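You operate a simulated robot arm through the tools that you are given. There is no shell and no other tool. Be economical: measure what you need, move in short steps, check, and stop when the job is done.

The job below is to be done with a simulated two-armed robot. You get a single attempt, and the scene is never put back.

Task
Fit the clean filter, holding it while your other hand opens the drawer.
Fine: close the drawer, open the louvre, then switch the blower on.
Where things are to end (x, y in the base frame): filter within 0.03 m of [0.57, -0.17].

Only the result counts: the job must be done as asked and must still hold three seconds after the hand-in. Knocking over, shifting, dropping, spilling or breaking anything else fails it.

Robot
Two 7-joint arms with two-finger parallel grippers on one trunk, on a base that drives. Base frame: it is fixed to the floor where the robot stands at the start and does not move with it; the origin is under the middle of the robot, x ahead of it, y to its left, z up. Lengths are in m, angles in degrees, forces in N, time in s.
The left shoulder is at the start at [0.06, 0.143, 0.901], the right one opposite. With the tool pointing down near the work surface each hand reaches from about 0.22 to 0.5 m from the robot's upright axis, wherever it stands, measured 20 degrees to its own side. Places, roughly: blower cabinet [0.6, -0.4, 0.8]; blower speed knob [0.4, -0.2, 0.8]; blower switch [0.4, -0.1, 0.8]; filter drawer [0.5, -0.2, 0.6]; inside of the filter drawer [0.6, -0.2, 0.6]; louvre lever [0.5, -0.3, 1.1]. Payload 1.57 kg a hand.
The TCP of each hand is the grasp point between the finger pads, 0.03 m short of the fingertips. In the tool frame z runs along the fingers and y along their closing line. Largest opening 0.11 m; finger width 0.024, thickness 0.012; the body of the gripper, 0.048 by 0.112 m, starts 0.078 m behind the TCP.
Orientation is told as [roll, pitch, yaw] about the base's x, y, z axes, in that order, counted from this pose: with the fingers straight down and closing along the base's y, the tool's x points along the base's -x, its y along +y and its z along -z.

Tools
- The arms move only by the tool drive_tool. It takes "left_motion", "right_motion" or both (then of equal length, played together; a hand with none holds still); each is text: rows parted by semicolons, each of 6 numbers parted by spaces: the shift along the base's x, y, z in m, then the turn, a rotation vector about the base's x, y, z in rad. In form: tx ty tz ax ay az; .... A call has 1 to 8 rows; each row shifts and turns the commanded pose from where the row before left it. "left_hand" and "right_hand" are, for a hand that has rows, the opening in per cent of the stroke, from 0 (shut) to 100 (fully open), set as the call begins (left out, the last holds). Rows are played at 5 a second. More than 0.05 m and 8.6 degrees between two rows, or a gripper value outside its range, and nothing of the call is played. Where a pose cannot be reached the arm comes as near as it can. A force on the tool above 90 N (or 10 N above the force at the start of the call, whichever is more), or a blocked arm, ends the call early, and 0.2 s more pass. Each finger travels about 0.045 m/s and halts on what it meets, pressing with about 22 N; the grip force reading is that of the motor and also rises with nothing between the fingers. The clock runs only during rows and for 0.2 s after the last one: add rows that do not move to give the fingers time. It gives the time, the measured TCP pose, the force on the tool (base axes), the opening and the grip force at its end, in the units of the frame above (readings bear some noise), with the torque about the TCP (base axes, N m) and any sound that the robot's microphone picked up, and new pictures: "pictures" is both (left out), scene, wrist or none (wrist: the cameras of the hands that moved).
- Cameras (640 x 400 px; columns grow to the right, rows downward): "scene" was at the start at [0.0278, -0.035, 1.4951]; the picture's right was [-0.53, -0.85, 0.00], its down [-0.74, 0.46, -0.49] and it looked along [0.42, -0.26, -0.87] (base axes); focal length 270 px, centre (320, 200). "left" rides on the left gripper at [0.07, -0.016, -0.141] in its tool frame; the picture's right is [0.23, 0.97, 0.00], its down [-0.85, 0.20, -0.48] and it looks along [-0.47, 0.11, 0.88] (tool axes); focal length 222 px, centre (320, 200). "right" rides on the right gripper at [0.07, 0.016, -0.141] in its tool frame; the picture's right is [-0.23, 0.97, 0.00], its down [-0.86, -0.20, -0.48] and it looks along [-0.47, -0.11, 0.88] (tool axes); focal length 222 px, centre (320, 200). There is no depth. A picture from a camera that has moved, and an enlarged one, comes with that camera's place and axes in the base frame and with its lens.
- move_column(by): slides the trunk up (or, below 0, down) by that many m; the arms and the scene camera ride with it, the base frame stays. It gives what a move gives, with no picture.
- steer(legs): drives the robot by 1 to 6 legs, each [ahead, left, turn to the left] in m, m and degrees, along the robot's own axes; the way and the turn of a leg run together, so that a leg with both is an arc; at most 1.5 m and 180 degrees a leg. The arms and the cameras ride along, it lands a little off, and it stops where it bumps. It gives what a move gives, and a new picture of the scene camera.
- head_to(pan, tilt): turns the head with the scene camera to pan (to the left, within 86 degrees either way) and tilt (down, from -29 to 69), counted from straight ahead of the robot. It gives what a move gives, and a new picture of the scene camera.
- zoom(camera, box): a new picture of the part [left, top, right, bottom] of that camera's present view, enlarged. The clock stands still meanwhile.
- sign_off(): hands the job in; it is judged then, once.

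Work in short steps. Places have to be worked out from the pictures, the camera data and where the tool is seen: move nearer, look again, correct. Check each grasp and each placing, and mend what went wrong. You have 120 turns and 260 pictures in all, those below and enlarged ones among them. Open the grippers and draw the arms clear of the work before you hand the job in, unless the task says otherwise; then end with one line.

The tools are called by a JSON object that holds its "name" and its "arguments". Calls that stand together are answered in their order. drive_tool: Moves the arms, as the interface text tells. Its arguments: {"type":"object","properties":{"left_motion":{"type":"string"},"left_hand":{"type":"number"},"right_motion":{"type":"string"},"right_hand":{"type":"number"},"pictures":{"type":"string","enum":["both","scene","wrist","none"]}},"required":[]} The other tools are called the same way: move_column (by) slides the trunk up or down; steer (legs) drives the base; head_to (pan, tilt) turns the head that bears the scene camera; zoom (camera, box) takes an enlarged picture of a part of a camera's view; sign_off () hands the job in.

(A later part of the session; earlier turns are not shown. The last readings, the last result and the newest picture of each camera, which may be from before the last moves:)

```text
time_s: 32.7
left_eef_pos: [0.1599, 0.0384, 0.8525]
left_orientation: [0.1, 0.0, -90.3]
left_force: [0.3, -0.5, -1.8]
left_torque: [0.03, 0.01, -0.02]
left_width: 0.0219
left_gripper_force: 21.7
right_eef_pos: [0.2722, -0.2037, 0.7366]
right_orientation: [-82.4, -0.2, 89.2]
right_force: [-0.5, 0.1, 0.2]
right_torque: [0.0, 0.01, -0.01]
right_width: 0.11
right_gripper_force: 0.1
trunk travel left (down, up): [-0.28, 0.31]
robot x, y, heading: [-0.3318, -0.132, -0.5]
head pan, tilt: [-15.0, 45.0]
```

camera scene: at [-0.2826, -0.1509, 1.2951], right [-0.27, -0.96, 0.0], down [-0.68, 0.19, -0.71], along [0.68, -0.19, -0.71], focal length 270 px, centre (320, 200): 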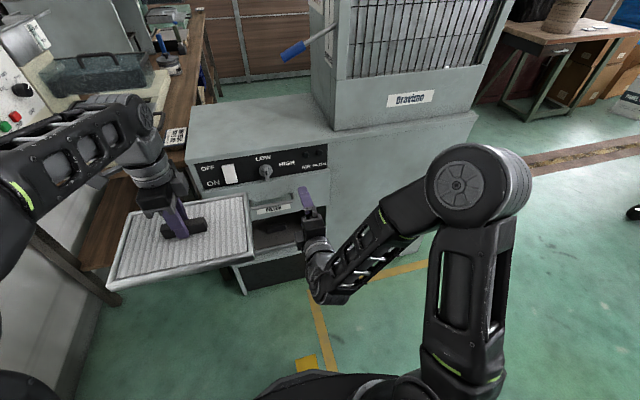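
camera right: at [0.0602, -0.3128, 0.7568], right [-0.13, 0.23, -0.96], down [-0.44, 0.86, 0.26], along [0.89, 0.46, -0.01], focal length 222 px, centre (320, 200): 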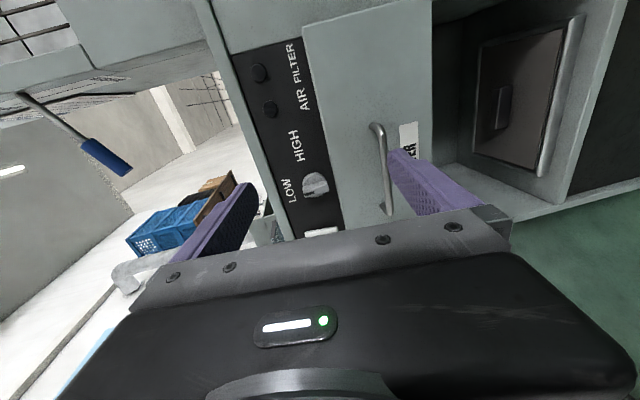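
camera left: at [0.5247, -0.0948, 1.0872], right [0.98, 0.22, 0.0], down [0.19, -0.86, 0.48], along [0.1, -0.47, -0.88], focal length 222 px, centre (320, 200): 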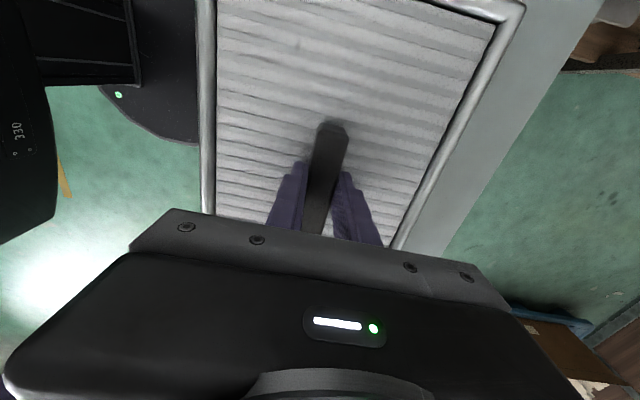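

Commands follow the measured pose. Now align to the bar: y -0.172, z 0.653, level, opening reduced.

{"name": "drive_tool", "arguments": {"right_motion": "0 0.016 -0.03 0 -0.065 0; 0 0.015 -0.03 0 -0.065 0; 0 0 -0.024 0 0 0; 0 0 0 0 0 0; 0 0 0 0 0 0", "right_hand": 55}}

{"name": "zoom", "arguments": {"camera": "scene", "box": [200, 140, 360, 280]}}

```text
time_s: 33.9
left_eef_pos: [0.1587, 0.0383, 0.8506]
left_orientation: [0.0, 0.0, -90.4]
left_force: [-0.1, 0.2, -2.5]
left_torque: [0.0, 0.0, -0.03]
left_width: 0.0215
left_gripper_force: 21.7
right_eef_pos: [0.2703, -0.1732, 0.6514]
right_orientation: [-89.8, -0.4, 89.4]
right_force: [0.3, -0.1, -0.7]
right_torque: [0.02, 0.01, -0.01]
right_width: 0.0606
right_gripper_force: 0.2
trunk travel left (down, up): [-0.28, 0.31]
robot x, y, heading: [-0.3331, -0.1281, -0.6]
head pan, tilt: [-15.0, 45.0]
camera scene: at [-0.2825, -0.1509, 1.2951], right [-0.27, -0.96, 0.0], down [-0.68, 0.19, -0.71], along [0.68, -0.19, -0.71], focal length 270 px, centre (320, 200)
camera right: at [0.1292, -0.2415, 0.6356], right [0.0, 0.23, -0.97], down [-0.47, 0.86, 0.2], along [0.88, 0.46, 0.11], focal length 222 px, centre (320, 200)
```

scene: 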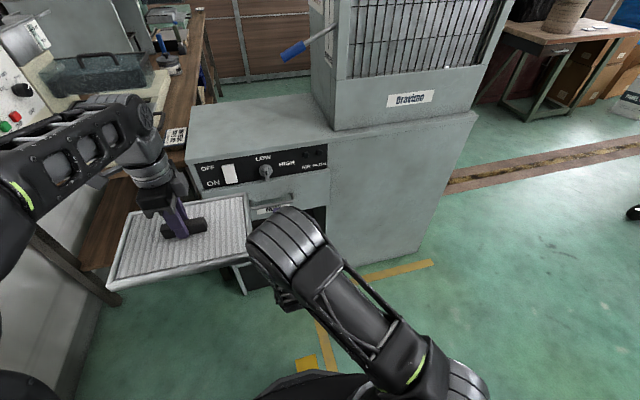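
right: 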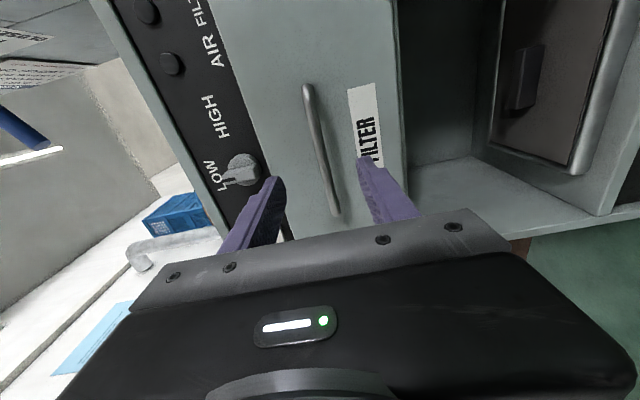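

```text
2.86 times, centred on (280, 210) of scene
camera zoom: at [-0.2825, -0.1509, 1.2951], right [-0.27, -0.96, 0.0], down [-0.68, 0.19, -0.71], along [0.68, -0.19, -0.71], focal length 772 px, centre (434, 171)
```

zoom: 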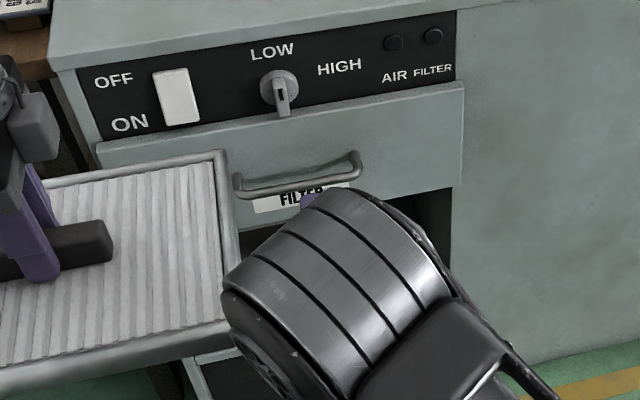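

Bar is at z≈0.648, centred in the fingers. Advance 0.06 m and look.

{"name": "drive_tool", "arguments": {"right_motion": "0.02 0.002 -0.003 0 0 0; 0.02 0 0 0 0 0; 0.02 0 0 0 0 0; 0 0 0 0 0 0", "pictures": "wrist"}}

```text
time_s: 34.9
left_eef_pos: [0.1599, 0.0388, 0.8526]
left_orientation: [-0.1, 0.0, -90.4]
left_force: [0.1, -0.1, -1.0]
left_torque: [0.01, 0.0, 0.02]
left_width: 0.0217
left_gripper_force: 21.7
right_eef_pos: [0.3315, -0.1695, 0.6468]
right_orientation: [-89.8, -0.3, 89.4]
right_force: [-0.5, -0.6, -0.2]
right_torque: [0.02, 0.01, -0.04]
right_width: 0.0606
right_gripper_force: 0.1
trunk travel left (down, up): [-0.28, 0.31]
robot x, y, heading: [-0.3338, -0.13, -0.3]
head pan, tilt: [-15.0, 45.0]
camera right: at [0.1901, -0.2392, 0.6315], right [0.0, 0.23, -0.97], down [-0.47, 0.86, 0.21], along [0.88, 0.46, 0.11], focal length 222 px, centre (320, 200)
```

right: 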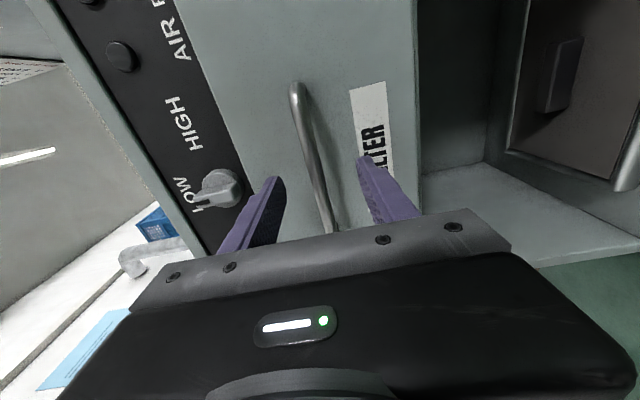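

Bar lies between the fingers vertically. Advance 0.02 m more, then close.

{"name": "drive_tool", "arguments": {"right_motion": "0.01 0 0 0 0 0; 0.01 0 0 0 0 0; 0 0 0 0 0 0", "pictures": "none"}}

{"name": "drive_tool", "arguments": {"right_motion": "0 0 0 0 0 0; 0 0 0 0 0 0; 0 0 0 0 0 0; 0 0 0 0 0 0; 0 0 0 0 0 0", "right_hand": 0, "pictures": "wrist"}}

```text
time_s: 35.7
left_eef_pos: [0.1594, 0.0391, 0.8517]
left_orientation: [0.0, 0.0, -90.4]
left_force: [-0.1, 0.3, -2.3]
left_torque: [0.0, 0.02, -0.02]
left_width: 0.0213
left_gripper_force: 21.8
right_eef_pos: [0.351, -0.1712, 0.6488]
right_orientation: [-89.8, -0.3, 89.4]
right_force: [-0.1, -0.4, -0.1]
right_torque: [-0.02, -0.02, 0.03]
right_width: 0.0604
right_gripper_force: 0.1
trunk travel left (down, up): [-0.28, 0.31]
robot x, y, heading: [-0.3304, -0.1298, -0.3]
head pan, tilt: [-15.0, 45.0]
```

```text
time_s: 36.9
left_eef_pos: [0.158, 0.0385, 0.8522]
left_orientation: [-0.1, 0.0, -90.3]
left_force: [-1.0, 0.0, -2.2]
left_torque: [0.0, -0.03, 0.0]
left_width: 0.0217
left_gripper_force: 21.6
right_eef_pos: [0.3517, -0.1704, 0.65]
right_orientation: [-90.0, -0.2, 89.4]
right_force: [0.2, 0.4, 8.1]
right_torque: [-0.36, -0.03, -0.03]
right_width: 0.0116
right_gripper_force: 28.7
trunk travel left (down, up): [-0.28, 0.31]
robot x, y, heading: [-0.3317, -0.133, -0.4]
head pan, tilt: [-15.0, 45.0]
camera right: at [0.2102, -0.2394, 0.6329], right [0.0, 0.23, -0.97], down [-0.47, 0.86, 0.2], along [0.88, 0.46, 0.11], focal length 222 px, centre (320, 200)
```

right: 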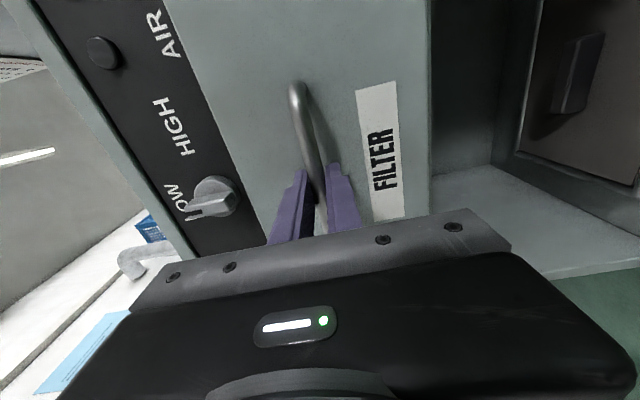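

Handle gripped. Pull 0.08 m with the arm first.

{"name": "drive_tool", "arguments": {"right_motion": "-0.01 0 0.001 0 0 0; -0.01 0 0 0 0 0; -0.02 0 0 0 0 0; -0.02 0 0 0 0 0; -0.02 0 0 0 0 0; 0 0 0 0 0 0"}}

```text
time_s: 38.3
left_eef_pos: [0.1582, 0.0384, 0.8517]
left_orientation: [0.1, 0.0, -90.5]
left_force: [-0.1, -0.5, -1.8]
left_torque: [-0.01, 0.01, 0.0]
left_width: 0.0216
left_gripper_force: 22.0
right_eef_pos: [0.2697, -0.1701, 0.6487]
right_orientation: [-90.0, -0.3, 89.3]
right_force: [-0.1, -2.5, 17.8]
right_torque: [-0.44, -0.12, 0.41]
right_width: 0.0117
right_gripper_force: 29.2
trunk travel left (down, up): [-0.28, 0.31]
robot x, y, heading: [-0.3346, -0.1292, -0.3]
head pan, tilt: [-15.0, 45.0]
camera scene: at [-0.2838, -0.1509, 1.2953], right [-0.27, -0.96, 0.0], down [-0.68, 0.19, -0.71], along [0.68, -0.19, -0.71], focal length 270 px, centre (320, 200)
camera right: at [0.1289, -0.2392, 0.6328], right [0.0, 0.23, -0.97], down [-0.47, 0.86, 0.2], along [0.88, 0.45, 0.11], focal length 222 px, centre (320, 200)
```

scene: 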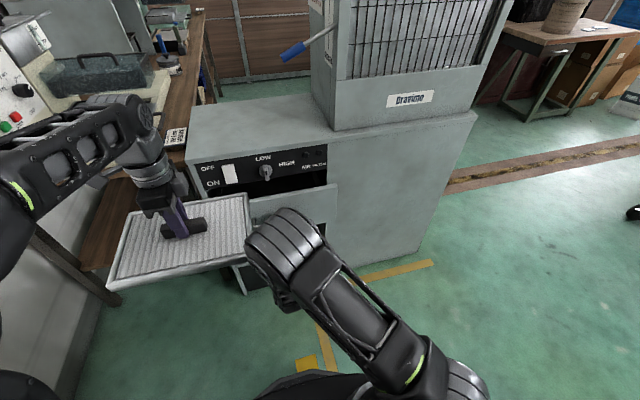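
right: 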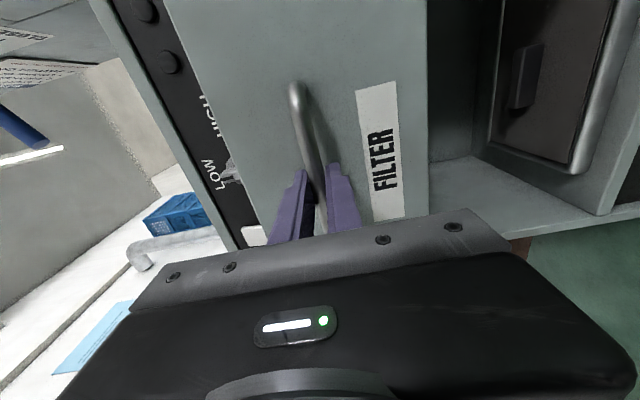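

Drawer is coming out. I continue, relaxing z by 2 mm.

{"name": "drive_tool", "arguments": {"right_motion": "-0.015 0 0.002 0 0 0; -0.015 0 0 0 0 0; -0.015 0 0 0 0 0; -0.015 0 0 0 0 0; -0.01 0 0 0 0 0; 0 0 0 0 0 0", "pictures": "scene"}}

```text
time_s: 39.7
left_eef_pos: [0.1593, 0.0385, 0.8517]
left_orientation: [0.0, 0.0, -90.4]
left_force: [-0.1, 0.6, -1.5]
left_torque: [0.0, -0.02, 0.0]
left_width: 0.0215
left_gripper_force: 22.3
right_eef_pos: [0.2019, -0.1707, 0.6487]
right_orientation: [-89.8, -0.2, 89.4]
right_force: [-1.1, 3.5, -1.0]
right_torque: [-0.32, 0.05, 0.75]
right_width: 0.012
right_gripper_force: 28.7
trunk travel left (down, up): [-0.28, 0.31]
robot x, y, heading: [-0.3317, -0.1286, -0.3]
head pan, tilt: [-15.0, 45.0]
camera scene: at [-0.2824, -0.1505, 1.2951], right [-0.27, -0.96, 0.0], down [-0.68, 0.19, -0.71], along [0.68, -0.19, -0.71], focal length 270 px, centre (320, 200)
```

scene: 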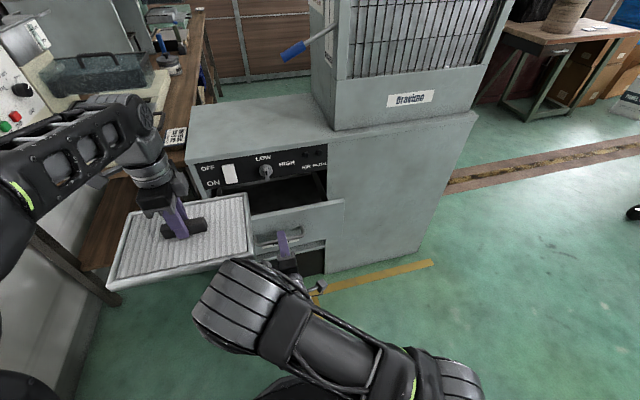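

Open 0.15 m. Continue another 0.05 m with the arm.

{"name": "drive_tool", "arguments": {"right_motion": "-0.015 0 0 0 0 0; -0.015 0 0 0 0 0; -0.015 0 0 0 0 0; -0.01 0 0 0 0 0; 0 0 0 0 0 0", "pictures": "scene"}}

```text
time_s: 40.9
left_eef_pos: [0.1596, 0.0391, 0.8515]
left_orientation: [-0.1, 0.0, -90.4]
left_force: [-0.3, 0.4, -2.2]
left_torque: [0.01, -0.01, 0.02]
left_width: 0.0216
left_gripper_force: 22.1
right_eef_pos: [0.1463, -0.1705, 0.6506]
right_orientation: [-89.7, -0.2, 89.5]
right_force: [-0.9, 7.1, -10.9]
right_torque: [-0.27, 0.09, -0.19]
right_width: 0.0117
right_gripper_force: 28.4
trunk travel left (down, up): [-0.28, 0.31]
robot x, y, heading: [-0.3308, -0.1262, -0.4]
head pan, tilt: [-15.0, 45.0]
camera scene: at [-0.2818, -0.1503, 1.295], right [-0.27, -0.96, 0.0], down [-0.68, 0.19, -0.71], along [0.68, -0.19, -0.71], focal length 270 px, centre (320, 200)
```

scene: 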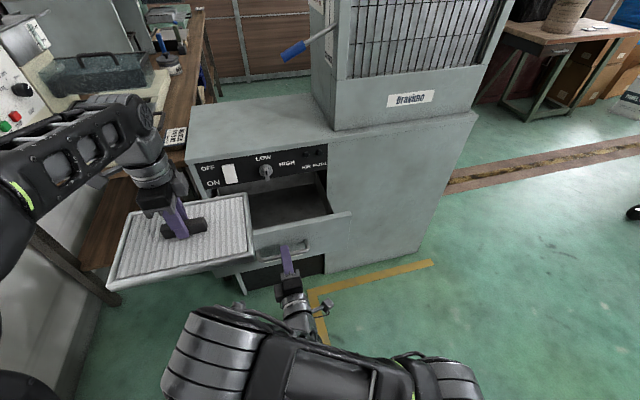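

Open 0.205 m; filter needs more clearance. Another 0.05 m.

{"name": "drive_tool", "arguments": {"right_motion": "-0.015 0 -0.001 0 0 0; -0.015 0 0 0 0 0; -0.015 0 0 0 0 0; -0.01 0 0 0 0 0; 0 0 0 0 0 0", "pictures": "both"}}

{"name": "zoom", "arguments": {"camera": "scene", "box": [180, 130, 380, 290]}}

```text
time_s: 41.8
left_eef_pos: [0.1619, 0.0398, 0.8489]
left_orientation: [-0.3, 0.1, -90.3]
left_force: [0.2, -0.3, -1.9]
left_torque: [-0.01, 0.01, 0.01]
left_width: 0.0218
left_gripper_force: 22.2
right_eef_pos: [0.1313, -0.1762, 0.6576]
right_orientation: [-91.1, -0.9, 87.7]
right_force: [-0.7, 6.2, -72.8]
right_torque: [-0.68, 0.61, 1.14]
right_width: 0.0244
right_gripper_force: 36.7
trunk travel left (down, up): [-0.28, 0.31]
robot x, y, heading: [-0.3312, -0.1308, -0.3]
head pan, tilt: [-15.0, 45.0]
stopped in row 4 (right hand): the force on the tool passed its limit (the readings are from after the stop); the commanded pose is now the measured one
camera scene: at [-0.2777, -0.15, 1.2943], right [-0.26, -0.96, 0.0], down [-0.68, 0.19, -0.7], along [0.68, -0.19, -0.71], focal length 270 px, centre (320, 200)
camera right: at [-0.0113, -0.2417, 0.6359], right [0.03, 0.24, -0.97], down [-0.45, 0.87, 0.2], along [0.89, 0.43, 0.13], focal length 222 px, centre (320, 200)
```

scene: 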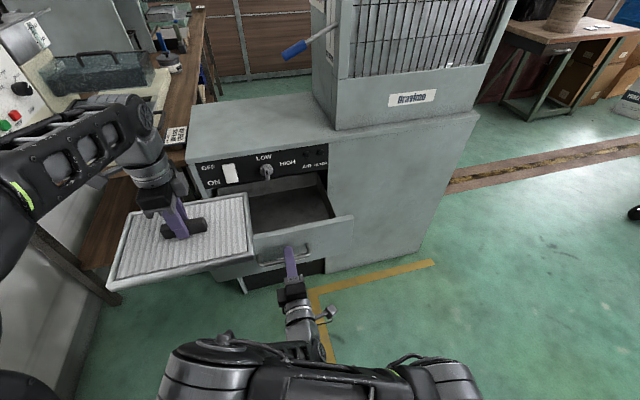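
right: 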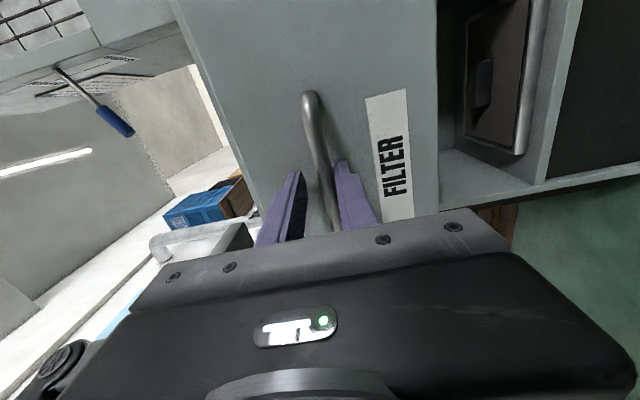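

```text
2.50 times, centred on (280, 210) of scene
camera zoom: at [-0.2777, -0.15, 1.2943], right [-0.26, -0.96, 0.0], down [-0.68, 0.19, -0.7], along [0.68, -0.19, -0.71], focal length 676 px, centre (420, 175)
```

zoom: 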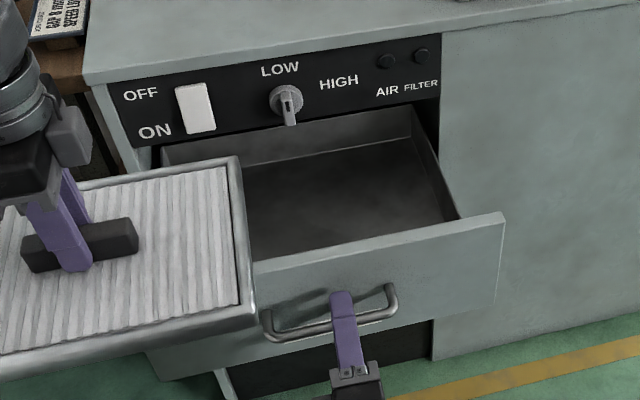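

The arm hit its own reach limit (vertical force), not the drawer stop; drawer is about 0.21 m open. I release the handle, back the base 0.15 m, and will regrasp with more arm extension to open further.

{"name": "drive_tool", "arguments": {"right_motion": "0 0 0 0 0 0; 0 0 0 0 0 0; 0 0 0 0 0 0; 0 0 0 0 0 0", "right_hand": 60, "pictures": "wrist"}}

```text
time_s: 42.8
left_eef_pos: [0.1585, 0.0403, 0.8518]
left_orientation: [0.0, 0.0, -90.3]
left_force: [-1.1, 0.2, -1.7]
left_torque: [0.0, 0.0, 0.0]
left_width: 0.0215
left_gripper_force: 22.0
right_eef_pos: [0.1284, -0.1773, 0.6663]
right_orientation: [-92.9, -1.2, 87.7]
right_force: [0.4, -0.4, 0.4]
right_torque: [-0.02, 0.01, 0.01]
right_width: 0.0661
right_gripper_force: 0.0
trunk travel left (down, up): [-0.28, 0.31]
robot x, y, heading: [-0.33, -0.1309, -0.6]
head pan, tilt: [-15.0, 45.0]
camera right: at [-0.0132, -0.2424, 0.6413], right [0.06, 0.24, -0.97], down [-0.45, 0.87, 0.19], along [0.89, 0.43, 0.16], focal length 222 px, centre (320, 200)
```

right: 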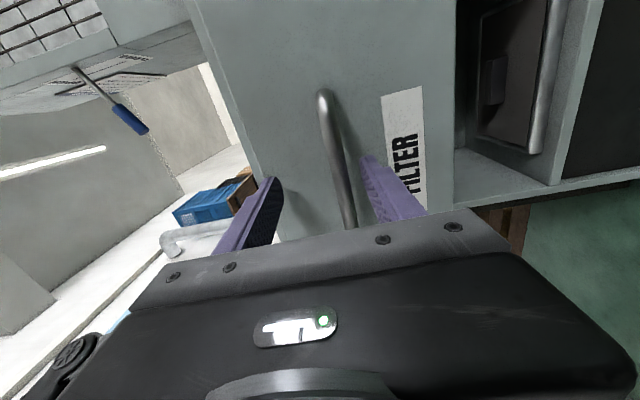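

Released cleanly. Back up 0.15 m straight.

{"name": "steer", "arguments": {"legs": [[-0.15, 0, 0]]}}

{"name": "drive_tool", "arguments": {"right_motion": "0.03 0.002 -0.005 0 0.03 0.03; 0.03 0.002 -0.005 0 0.02 0; 0.03 0 -0.003 0 0 0; 0 0 0 0 0 0", "right_hand": 60, "pictures": "both"}}

```text
time_s: 44.2
left_eef_pos: [0.0071, 0.0403, 0.852]
left_orientation: [0.0, 0.0, -90.4]
left_force: [0.8, 0.0, -3.4]
left_torque: [0.01, -0.01, -0.02]
left_width: 0.0214
left_gripper_force: 22.7
right_eef_pos: [-0.0226, -0.1781, 0.6652]
right_orientation: [-92.9, -1.0, 87.7]
right_force: [0.2, -0.5, -0.7]
right_torque: [0.0, -0.03, 0.01]
right_width: 0.0662
right_gripper_force: 0.1
trunk travel left (down, up): [-0.28, 0.31]
robot x, y, heading: [-0.4804, -0.1305, -0.6]
head pan, tilt: [-15.0, 45.0]
camera scene: at [-0.4336, -0.1493, 1.2952], right [-0.27, -0.96, 0.0], down [-0.68, 0.19, -0.71], along [0.68, -0.19, -0.71], focal length 270 px, centre (320, 200)
```

scene: 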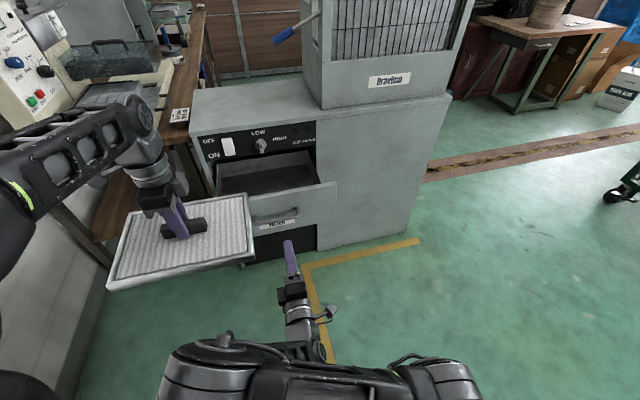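

```text
time_s: 45.2
left_eef_pos: [0.0075, 0.0405, 0.8525]
left_orientation: [0.0, 0.0, -90.3]
left_force: [1.0, -1.0, -2.3]
left_torque: [0.02, -0.01, -0.02]
left_width: 0.0215
left_gripper_force: 21.5
right_eef_pos: [0.0671, -0.173, 0.6529]
right_orientation: [-89.9, -1.0, 89.3]
right_force: [0.5, 0.4, 0.9]
right_torque: [-0.01, 0.02, -0.02]
right_width: 0.0659
right_gripper_force: 0.0
trunk travel left (down, up): [-0.28, 0.31]
robot x, y, heading: [-0.4816, -0.1281, -0.4]
head pan, tilt: [-15.0, 45.0]
camera scene: at [-0.4332, -0.1494, 1.2951], right [-0.27, -0.96, 0.0], down [-0.68, 0.19, -0.71], along [0.68, -0.19, -0.71], focal length 270 px, centre (320, 200)
camera right: at [-0.073, -0.2415, 0.6336], right [0.0, 0.24, -0.97], down [-0.47, 0.86, 0.21], along [0.88, 0.45, 0.12], focal length 222 px, centre (320, 200)
```

scene: 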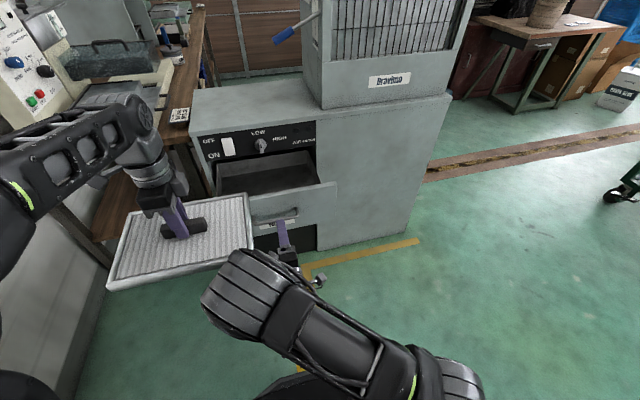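
right: 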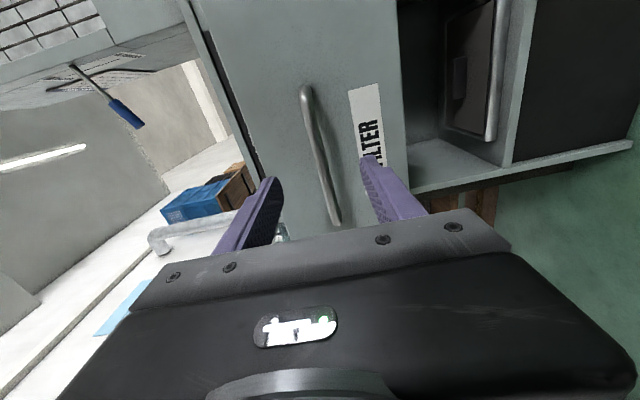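

Advance 0.073 m along the bar's height and grasp again.

{"name": "drive_tool", "arguments": {"right_motion": "0.025 0 -0.001 0 0 0; 0.025 0 -0.001 0 0 0; 0.023 0 0 0 0 0; 0 0 0 0 0 0", "pictures": "wrist"}}

{"name": "drive_tool", "arguments": {"right_motion": "0 0 0 0 0 0; 0 0 0 0 0 0; 0 0 0 0 0 0; 0 0 0 0 0 0; 0 0 0 0 0 0", "right_hand": 0, "pictures": "none"}}

```text
time_s: 46.2
left_eef_pos: [0.0065, 0.0402, 0.8516]
left_orientation: [0.0, 0.0, -90.4]
left_force: [0.7, 0.1, -2.3]
left_torque: [0.02, 0.0, 0.02]
left_width: 0.0215
left_gripper_force: 22.2
right_eef_pos: [0.1415, -0.1734, 0.651]
right_orientation: [-90.0, -1.0, 89.3]
right_force: [-0.2, 0.2, 0.4]
right_torque: [0.0, 0.01, 0.03]
right_width: 0.066
right_gripper_force: 0.1
trunk travel left (down, up): [-0.28, 0.31]
robot x, y, heading: [-0.4852, -0.1272, -0.6]
head pan, tilt: [-15.0, 45.0]
camera right: at [0.0001, -0.2419, 0.6338], right [0.0, 0.24, -0.97], down [-0.47, 0.86, 0.21], along [0.88, 0.45, 0.12], focal length 222 px, centre (320, 200)
```

right: 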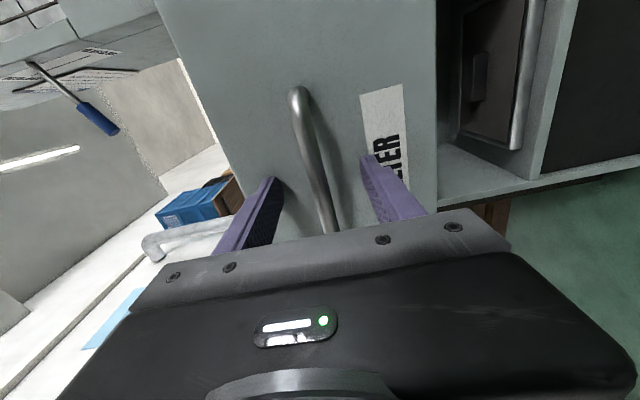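

```text
time_s: 47.4
left_eef_pos: [0.0086, 0.0403, 0.8501]
left_orientation: [-0.2, -0.1, -90.4]
left_force: [-0.2, -0.3, -2.6]
left_torque: [-0.03, 0.01, 0.01]
left_width: 0.0215
left_gripper_force: 21.5
right_eef_pos: [0.1397, -0.1732, 0.6495]
right_orientation: [-89.8, -0.8, 89.3]
right_force: [-0.5, 0.3, -10.1]
right_torque: [-0.67, -0.02, 0.03]
right_width: 0.012
right_gripper_force: 29.5
trunk travel left (down, up): [-0.28, 0.31]
robot x, y, heading: [-0.4824, -0.1293, -0.2]
head pan, tilt: [-15.0, 45.0]
```

Regrasped. Pull on in gentle steps until the stop or about 0.08 m more.

{"name": "drive_tool", "arguments": {"right_motion": "-0.012 0 -0.001 0 0 0; -0.012 0 0 0 0 0; -0.012 0 0 0 0 0; -0.012 0 0 0 0 0; -0.012 0 0 0 0 0; -0.012 0 0 0 0 0; 0 0 0 0 0 0", "pictures": "scene"}}

{"name": "zoom", "arguments": {"camera": "scene", "box": [190, 100, 350, 260]}}

```text
time_s: 49.0
left_eef_pos: [0.0103, 0.0402, 0.8506]
left_orientation: [-0.1, 0.0, -90.3]
left_force: [0.2, -0.6, -2.1]
left_torque: [0.02, -0.02, 0.01]
left_width: 0.0218
left_gripper_force: 22.3
right_eef_pos: [0.0708, -0.175, 0.6496]
right_orientation: [-89.9, -0.9, 89.3]
right_force: [23.4, 0.0, -5.3]
right_torque: [-0.72, 0.1, 0.0]
right_width: 0.0118
right_gripper_force: 29.2
trunk travel left (down, up): [-0.28, 0.31]
robot x, y, heading: [-0.4844, -0.1273, -0.6]
head pan, tilt: [-15.0, 45.0]
camera scene: at [-0.4311, -0.1493, 1.2951], right [-0.27, -0.96, 0.0], down [-0.68, 0.19, -0.71], along [0.68, -0.19, -0.71], focal length 270 px, centre (320, 200)
```

scene: 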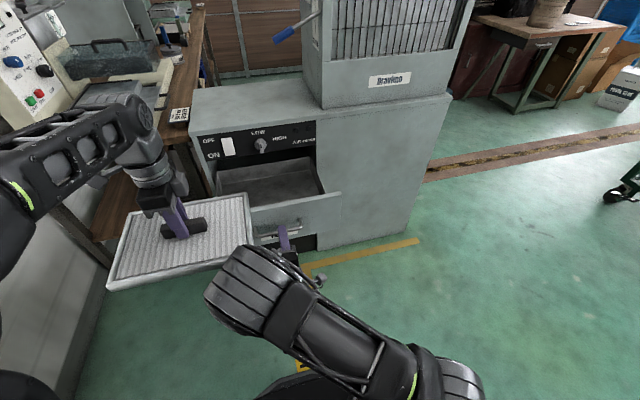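

```text
2.50 times, centred on (270, 180) of scene
camera zoom: at [-0.4311, -0.1493, 1.2951], right [-0.27, -0.96, 0.0], down [-0.68, 0.19, -0.71], along [0.68, -0.19, -0.71], focal length 676 px, centre (445, 250)
```

zoom: 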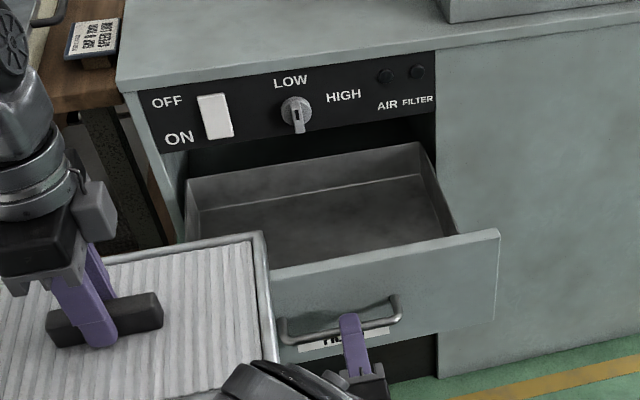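

Drawer at its stop (23 N). Interior now roughly x 0.15–0.37, y -0.33–0.00. I release the handle and withdraw the right hand backward.

{"name": "drive_tool", "arguments": {"right_motion": "0.003 0 0 0 0 0; 0 0 0 0 0 0; 0 0 0 0 0 0; 0 0 0 0 0 0", "right_hand": 60, "pictures": "none"}}

{"name": "drive_tool", "arguments": {"right_motion": "-0.03 0 0 0 0 0; -0.03 0 0 0 0 0; 0 -0.04 0.02 0 0 0; 0 -0.04 0.02 0 0 0; 0 -0.04 0.02 0 0.05 0; 0 -0.04 0.02 0 0.1 0; 0 -0.04 0.02 0 0.1 0; 0 0 0 0 0 0", "pictures": "scene"}}

```text
time_s: 50.0
left_eef_pos: [0.0071, 0.0395, 0.852]
left_orientation: [0.0, -0.1, -90.4]
left_force: [-0.5, -0.1, -2.3]
left_torque: [0.0, 0.02, 0.02]
left_width: 0.0216
left_gripper_force: 22.2
right_eef_pos: [0.0711, -0.1744, 0.651]
right_orientation: [-90.0, -1.1, 89.3]
right_force: [0.9, 0.0, -0.5]
right_torque: [-0.02, -0.02, 0.02]
right_width: 0.066
right_gripper_force: 0.1
trunk travel left (down, up): [-0.28, 0.31]
robot x, y, heading: [-0.4809, -0.1288, -0.8]
head pan, tilt: [-15.0, 45.0]
```

```text
time_s: 51.8
left_eef_pos: [0.0072, 0.0394, 0.8531]
left_orientation: [0.0, 0.1, -90.5]
left_force: [0.2, -0.5, -2.0]
left_torque: [-0.01, -0.02, -0.02]
left_width: 0.0215
left_gripper_force: 21.6
right_eef_pos: [0.0351, -0.3529, 0.658]
right_orientation: [-77.3, -0.7, 88.8]
right_force: [0.4, 0.1, 0.6]
right_torque: [-0.02, 0.0, 0.0]
right_width: 0.0659
right_gripper_force: 0.1
right hand out of reach, approached as far as the arm can: row 5, 6, 7
trunk travel left (down, up): [-0.28, 0.31]
robot x, y, heading: [-0.4838, -0.1256, -0.7]
head pan, tilt: [-15.0, 45.0]
camera scene: at [-0.4331, -0.1496, 1.2952], right [-0.27, -0.96, 0.0], down [-0.68, 0.19, -0.71], along [0.68, -0.19, -0.71], focal length 270 px, centre (320, 200)
```

scene: 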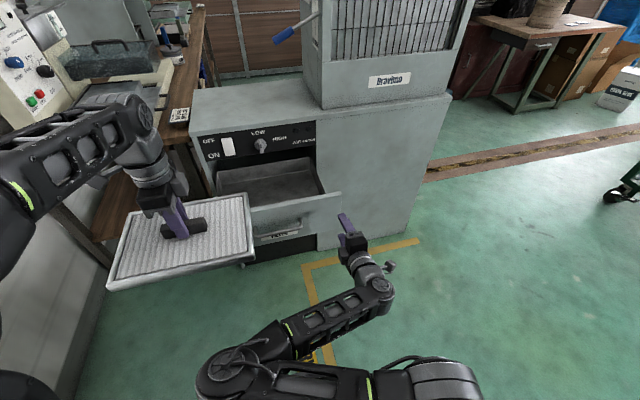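

The right hand must be tucked in before driving forward: pitch it down again, back, up and outward.

{"name": "drive_tool", "arguments": {"right_motion": "0 -0.02 0.03 0 0.14 0; -0.02 -0.02 0.03 0 0.14 0; -0.03 -0.02 0.03 0 0.14 0; -0.03 -0.02 0.03 0 0.14 0; -0.04 0 0.03 0 0.14 0; -0.04 0 0.03 0 0.14 0; -0.04 0 0.02 0 0.14 0; -0.04 0 0 0 0.14 0", "pictures": "scene"}}

```text
time_s: 52.9
left_eef_pos: [0.0081, 0.0401, 0.8517]
left_orientation: [0.0, 0.0, -90.3]
left_force: [-0.7, -0.3, -2.3]
left_torque: [0.0, -0.01, -0.01]
left_width: 0.0218
left_gripper_force: 21.5
right_eef_pos: [-0.0541, -0.3882, 0.5088]
right_orientation: [-57.0, 2.0, 82.2]
right_force: [0.0, 0.7, 0.4]
right_torque: [0.04, 0.0, -0.01]
right_width: 0.066
right_gripper_force: 0.0
right hand out of reach, approached as far as the arm can: row 1, 2, 3, 4, 5
trunk travel left (down, up): [-0.28, 0.31]
robot x, y, heading: [-0.4811, -0.1255, -0.9]
head pan, tilt: [-15.0, 45.0]
stopped in row 5 (right hand): the arm was blocked; the commanded pose is now the measured one
camera scene: at [-0.4334, -0.1493, 1.2952], right [-0.27, -0.96, 0.0], down [-0.68, 0.19, -0.71], along [0.68, -0.19, -0.71], focal length 270 px, centre (320, 200)
```

scene: 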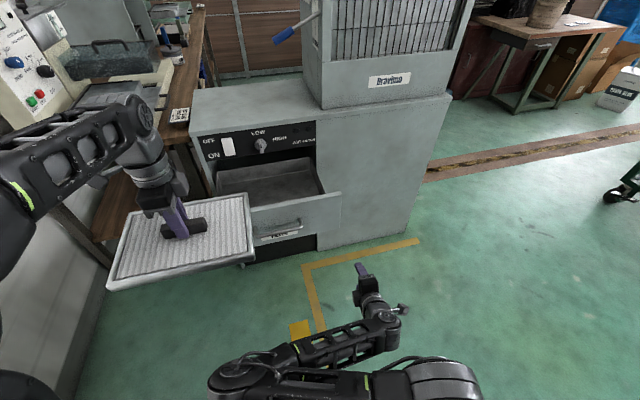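

The arm folded into an awkward configuration. I back it out: forward, up, without turning.

{"name": "drive_tool", "arguments": {"right_motion": "0.02 0.01 0.03 0 0 0; 0.02 0.01 0.03 0 0 0; 0.02 0.01 0.03 0 0 0; 0.02 0.01 0.03 0 0 0; 0.01 0 0.03 0 0 0; 0 0 0.03 0 0 0; 0 0 0.03 0 0 0", "pictures": "scene"}}

```text
time_s: 54.5
left_eef_pos: [0.0081, 0.0394, 0.8521]
left_orientation: [0.0, 0.0, -90.4]
left_force: [0.7, -0.2, -1.8]
left_torque: [0.0, -0.04, 0.01]
left_width: 0.0215
left_gripper_force: 22.1
right_eef_pos: [-0.0384, -0.3471, 0.5215]
right_orientation: [-56.9, 2.5, 80.8]
right_force: [-0.1, -0.2, -0.1]
right_torque: [0.0, 0.02, -0.02]
right_width: 0.0657
right_gripper_force: 0.1
right hand out of reach, approached as far as the arm can: row 1, 2, 3, 4, 5, 6, 7
trunk travel left (down, up): [-0.28, 0.31]
robot x, y, heading: [-0.4846, -0.1282, -0.3]
head pan, tilt: [-15.0, 45.0]
camera scene: at [-0.4334, -0.1493, 1.2951], right [-0.27, -0.96, 0.0], down [-0.68, 0.19, -0.71], along [0.68, -0.19, -0.71], focal length 270 px, centre (320, 200)
```

scene: 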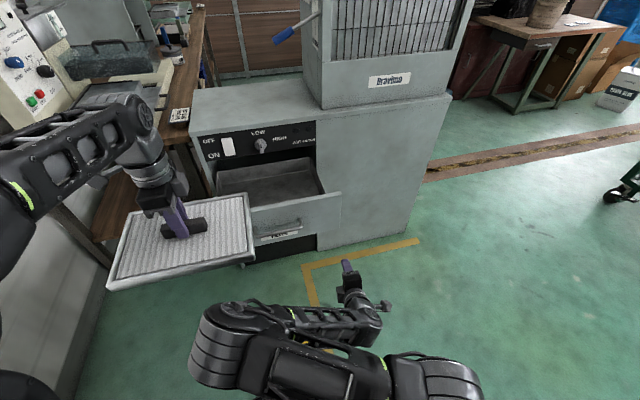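

I retrace the path toward the pose that worked (level, y≈-0.2, z 0.65).

{"name": "drive_tool", "arguments": {"right_motion": "0.01 0.02 0.02 0 -0.1 0.02; 0.01 0.02 0.02 0 -0.1 0.02; 0.01 0.02 0.02 0 -0.1 0.02; 0.01 0.02 0.02 0 -0.1 0.02; 0.01 0.02 0.02 0 -0.1 0.02; 0.01 0.02 0.02 0 -0.05 0.02; 0 0.02 0.01 0 0 0.02; 0 0 0 0 0 0", "pictures": "scene"}}

```text
time_s: 56.3
left_eef_pos: [0.0082, 0.0406, 0.8518]
left_orientation: [0.0, 0.1, -90.4]
left_force: [-0.7, -0.8, -2.1]
left_torque: [-0.02, 0.0, 0.01]
left_width: 0.0214
left_gripper_force: 21.5
right_eef_pos: [0.0198, -0.2077, 0.6523]
right_orientation: [-88.4, -0.7, 90.0]
right_force: [-0.2, 0.7, -0.5]
right_torque: [0.0, 0.0, 0.02]
right_width: 0.0658
right_gripper_force: 0.1
trunk travel left (down, up): [-0.28, 0.31]
robot x, y, heading: [-0.4845, -0.1326, -0.5]
head pan, tilt: [-15.0, 45.0]
camera scene: at [-0.4335, -0.1493, 1.2951], right [-0.27, -0.96, 0.0], down [-0.68, 0.19, -0.71], along [0.68, -0.19, -0.71], focal length 270 px, centre (320, 200)
```

scene: 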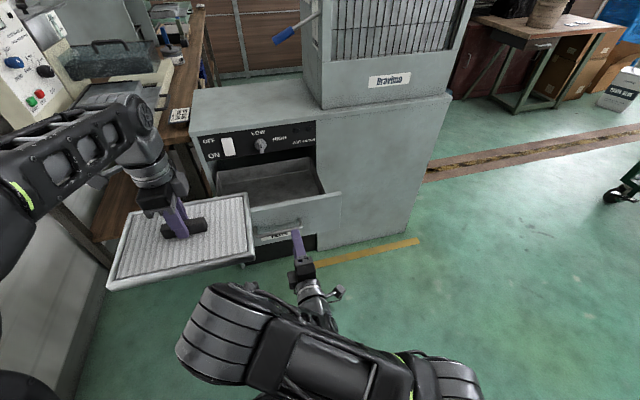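

Working configuration recovered. Now raise it first, then pitch down in the order that worked before.

{"name": "drive_tool", "arguments": {"right_motion": "0.01 0 0.03 0 0 0; 0.01 0 0.03 0 0.05 0; 0.01 -0.01 0.03 0 0.08 0; 0 -0.01 0.03 0 0.1 0; 0 -0.01 0.02 0 0.1 0; 0 -0.01 0.02 0 0.1 0; 0 0 0 0 0 0", "pictures": "scene"}}

```text
time_s: 57.9
left_eef_pos: [0.0085, 0.04, 0.8515]
left_orientation: [-0.1, 0.0, -90.4]
left_force: [0.8, -0.2, -2.0]
left_torque: [-0.01, 0.01, -0.02]
left_width: 0.0217
left_gripper_force: 21.7
right_eef_pos: [0.0526, -0.245, 0.8114]
right_orientation: [-63.6, -0.6, 89.7]
right_force: [0.0, -0.1, -0.1]
right_torque: [-0.01, -0.01, 0.03]
right_width: 0.0661
right_gripper_force: 0.0
trunk travel left (down, up): [-0.28, 0.31]
robot x, y, heading: [-0.4836, -0.1276, -0.4]
head pan, tilt: [-15.0, 45.0]
camera scene: at [-0.4335, -0.1495, 1.2951], right [-0.27, -0.96, 0.0], down [-0.68, 0.19, -0.71], along [0.68, -0.19, -0.71], focal length 270 px, centre (320, 200)
```

scene: 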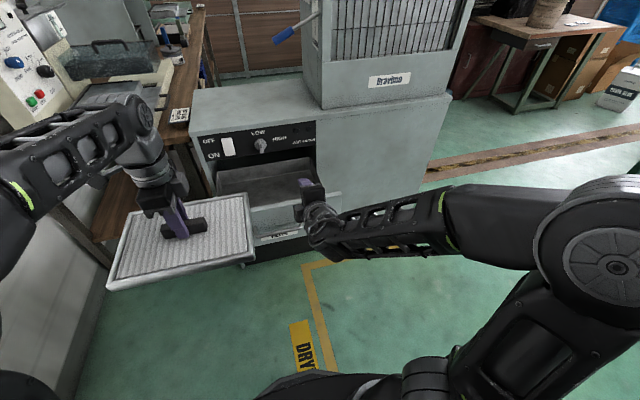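

Good. Pitch the rest of the way down and tuck the hand back and outward.

{"name": "drive_tool", "arguments": {"right_motion": "0 -0.02 0.01 0 0.14 0; -0.01 -0.02 0.01 0 0.14 0; -0.02 -0.02 0.01 0 0.14 0; -0.03 -0.02 0.01 0 0.14 0; -0.04 -0.02 0 0 0.14 0; -0.04 -0.02 0 0 0.14 0; -0.04 -0.02 0 0 0.14 0; -0.04 -0.02 0 0 0.1 0", "pictures": "scene"}}

```text
time_s: 59.7
left_eef_pos: [0.0074, 0.0416, 0.8517]
left_orientation: [0.1, -0.1, -90.5]
left_force: [-0.2, -0.4, -2.4]
left_torque: [-0.03, 0.0, 0.0]
left_width: 0.0215
left_gripper_force: 21.5
right_eef_pos: [-0.1699, -0.4054, 0.8508]
right_orientation: [-1.6, -0.1, 89.4]
right_force: [-0.6, 0.1, 0.8]
right_torque: [-0.03, 0.0, -0.01]
right_width: 0.066
right_gripper_force: 0.1
trunk travel left (down, up): [-0.28, 0.31]
robot x, y, heading: [-0.4822, -0.1264, -0.1]
head pan, tilt: [-15.0, 45.0]
camera scene: at [-0.4336, -0.1486, 1.2952], right [-0.27, -0.96, 0.0], down [-0.68, 0.19, -0.71], along [0.68, -0.19, -0.71], focal length 270 px, centre (320, 200)
```

scene: 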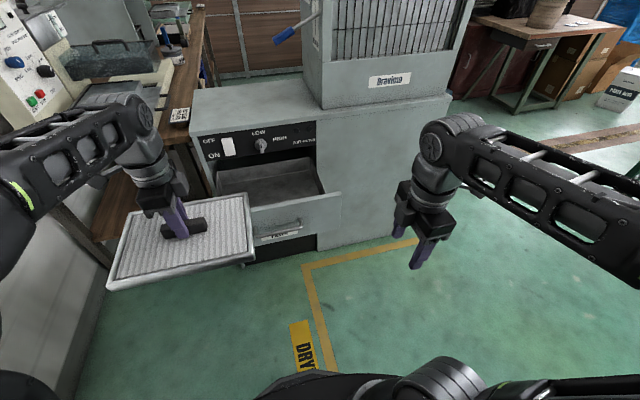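

Drive forward 0.245 m so the filter ends just in front of the cabinet, then look steeply down at the drawer.

{"name": "steer", "arguments": {"legs": [[0.245, 0, 0]]}}

{"name": "head_to", "arguments": {"pan": -10, "tilt": 62}}

{"name": "zoom", "arguments": {"camera": "scene", "box": [220, 100, 420, 260]}}

```text
time_s: 61.5
left_eef_pos: [0.2507, 0.0371, 0.8514]
left_orientation: [0.0, 0.1, -90.4]
left_force: [0.5, 0.0, -2.7]
left_torque: [0.03, 0.0, 0.02]
left_width: 0.0215
left_gripper_force: 22.2
right_eef_pos: [0.0734, -0.4097, 0.8506]
right_orientation: [-1.7, 0.0, 89.2]
right_force: [0.3, 0.1, -0.4]
right_torque: [0.01, -0.02, 0.0]
right_width: 0.0661
right_gripper_force: 0.0
trunk travel left (down, up): [-0.28, 0.31]
robot x, y, heading: [-0.243, -0.1271, -0.4]
head pan, tilt: [-15.0, 45.0]
camera scene: at [-0.1894, -0.1515, 1.2951], right [-0.27, -0.96, 0.0], down [-0.68, 0.19, -0.71], along [0.68, -0.19, -0.71], focal length 270 px, centre (320, 200)
```

scene: 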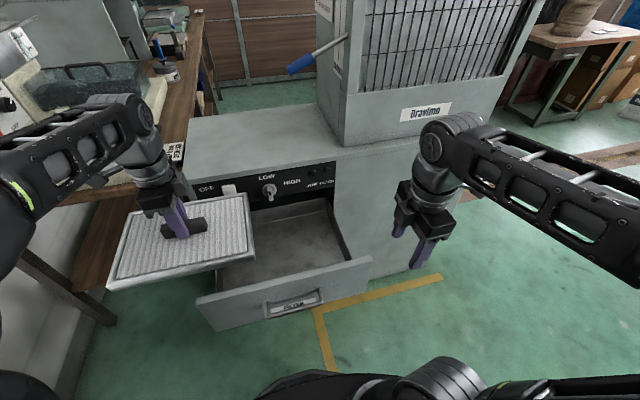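

```text
time_s: 62.2
left_eef_pos: [0.2513, 0.037, 0.8514]
left_orientation: [0.1, -0.1, -90.5]
left_force: [-0.3, -0.1, -2.2]
left_torque: [-0.02, -0.01, 0.0]
left_width: 0.0217
left_gripper_force: 21.6
right_eef_pos: [0.0738, -0.4087, 0.8499]
right_orientation: [-1.7, -0.1, 89.1]
right_force: [0.0, -0.1, 0.6]
right_torque: [0.01, 0.01, -0.01]
right_width: 0.0661
right_gripper_force: 0.1
trunk travel left (down, up): [-0.28, 0.31]
robot x, y, heading: [-0.2399, -0.1296, -0.4]
head pan, tilt: [-10.0, 62.0]
camera scene: at [-0.2047, -0.1416, 1.2734], right [-0.18, -0.98, 0.0], down [-0.87, 0.16, -0.47], along [0.46, -0.09, -0.88], focal length 270 px, centre (320, 200)
```

scene: 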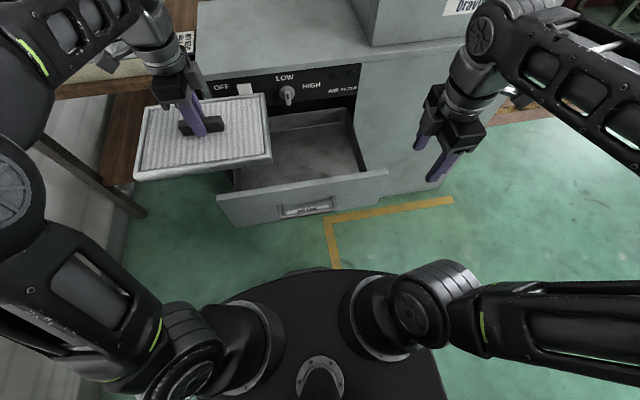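

```text
2.50 times, centred on (320, 180) of scene
camera zoom: at [-0.2047, -0.1416, 1.2734], right [-0.18, -0.98, 0.0], down [-0.87, 0.16, -0.47], along [0.46, -0.09, -0.88], focal length 676 px, centre (320, 250)
```

zoom: 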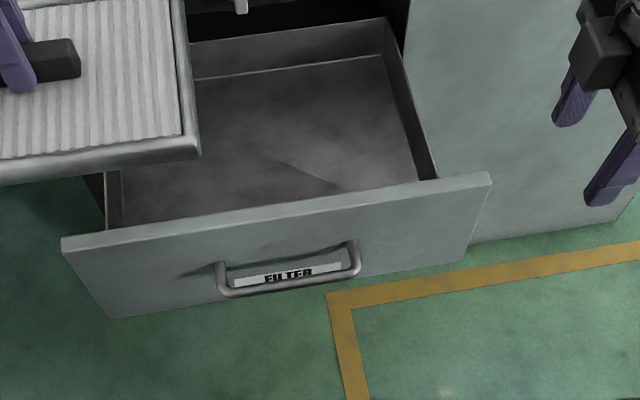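

Drawer interior about x 0.155–0.383, y -0.33–0.0; the filter is centred on the TCP. I slide the filter over the drawer at x≈0.257, keeping off the knob.

{"name": "drive_tool", "arguments": {"left_motion": "0 -0.03 0 0 0 0; 0 -0.03 0 0 0 0; 0 -0.03 0 0 0 0; 0 -0.03 0 0 0 0; 0 -0.03 0 0 0 0; 0.002 -0.03 0 0 0 0; 0.002 -0.023 0 0 0 0.007; 0 0 0 0 0 0"}}

{"name": "zoom", "arguments": {"camera": "scene", "box": [200, 60, 420, 236]}}

```text
time_s: 64.0
left_eef_pos: [0.2526, -0.1223, 0.852]
left_orientation: [0.1, -0.2, -90.5]
left_force: [-0.8, 1.0, -2.2]
left_torque: [0.02, -0.05, 0.04]
left_width: 0.0218
left_gripper_force: 22.0
left hand out of reach, approached as far as the arm can: row 6, 7
right_eef_pos: [0.0728, -0.4099, 0.8502]
right_orientation: [-1.8, 0.0, 89.2]
right_force: [0.2, 0.3, 0.0]
right_torque: [-0.01, 0.0, 0.04]
right_width: 0.066
right_gripper_force: 0.1
trunk travel left (down, up): [-0.28, 0.31]
robot x, y, heading: [-0.2434, -0.1271, -0.4]
head pan, tilt: [-10.0, 62.0]
camera scene: at [-0.2048, -0.1417, 1.2734], right [-0.18, -0.98, 0.0], down [-0.87, 0.16, -0.47], along [0.46, -0.09, -0.88], focal length 270 px, centre (320, 200)
camera left: at [0.2366, -0.0526, 0.9929], right [0.98, 0.22, 0.0], down [0.19, -0.86, 0.48], along [0.11, -0.47, -0.88], focal length 222 px, centre (320, 200)
```

scene: 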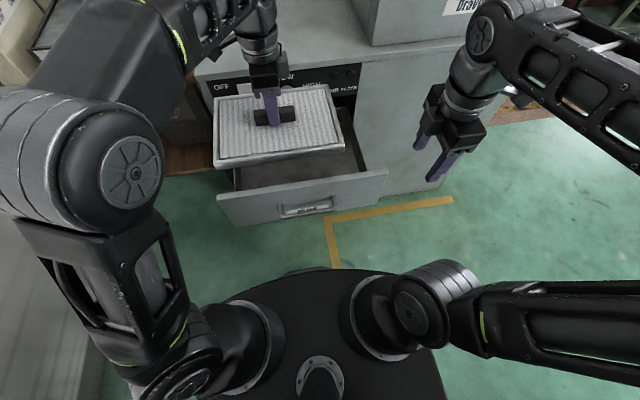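
left: 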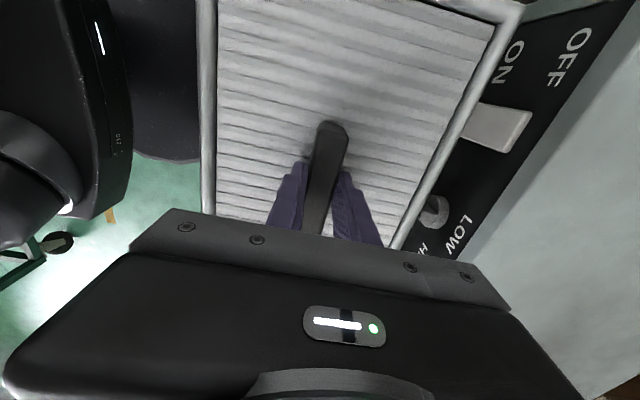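

```text
2.27 times, centred on (310, 148) of scene
camera zoom: at [-0.2048, -0.1417, 1.2734], right [-0.18, -0.98, 0.0], down [-0.87, 0.16, -0.47], along [0.46, -0.09, -0.88], focal length 614 px, centre (343, 318)
```

zoom: 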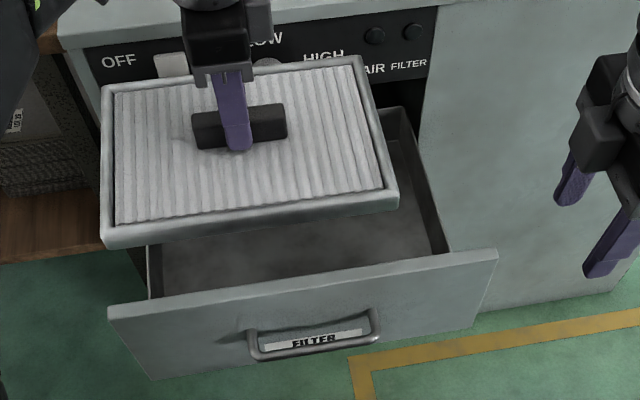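

The left arm is at its reach limit, so I pull it in 0.04 m and shift the base 0.04 ahead and 0.045 right.

{"name": "drive_tool", "arguments": {"left_motion": "-0.02 0 0 0 0 0; -0.02 0 0 0 0 0; 0 0 0 0 0 0", "pictures": "none"}}

{"name": "steer", "arguments": {"legs": [[0.04, -0.045, 0]]}}

```text
time_s: 64.8
left_eef_pos: [0.2111, -0.1223, 0.8522]
left_orientation: [0.0, -0.2, -90.1]
left_force: [-0.8, 0.5, -2.6]
left_torque: [0.03, -0.02, 0.02]
left_width: 0.0217
left_gripper_force: 22.2
right_eef_pos: [0.0736, -0.4099, 0.8503]
right_orientation: [-1.8, 0.0, 89.2]
right_force: [0.4, 0.2, 0.8]
right_torque: [-0.01, -0.01, 0.01]
right_width: 0.0663
right_gripper_force: 0.1
trunk travel left (down, up): [-0.28, 0.31]
robot x, y, heading: [-0.2387, -0.128, -0.7]
head pan, tilt: [-10.0, 62.0]
```

```text
time_s: 65.8
left_eef_pos: [0.2508, -0.1678, 0.852]
left_orientation: [-0.1, 0.1, -90.1]
left_force: [-0.2, 0.4, -1.1]
left_torque: [0.04, 0.03, -0.06]
left_width: 0.0214
left_gripper_force: 22.0
right_eef_pos: [0.1146, -0.4552, 0.85]
right_orientation: [-1.7, 0.0, 89.3]
right_force: [-0.2, 0.8, 0.3]
right_torque: [0.0, 0.02, 0.0]
right_width: 0.0659
right_gripper_force: 0.0
trunk travel left (down, up): [-0.28, 0.31]
robot x, y, heading: [-0.202, -0.176, -0.7]
head pan, tilt: [-10.0, 62.0]
camera scene: at [-0.1652, -0.1875, 1.2733], right [-0.18, -0.98, 0.0], down [-0.87, 0.16, -0.47], along [0.46, -0.09, -0.88], focal length 270 px, centre (320, 200)
```

scene: 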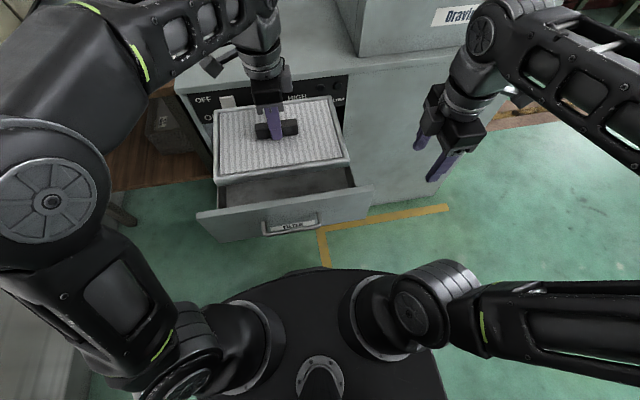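

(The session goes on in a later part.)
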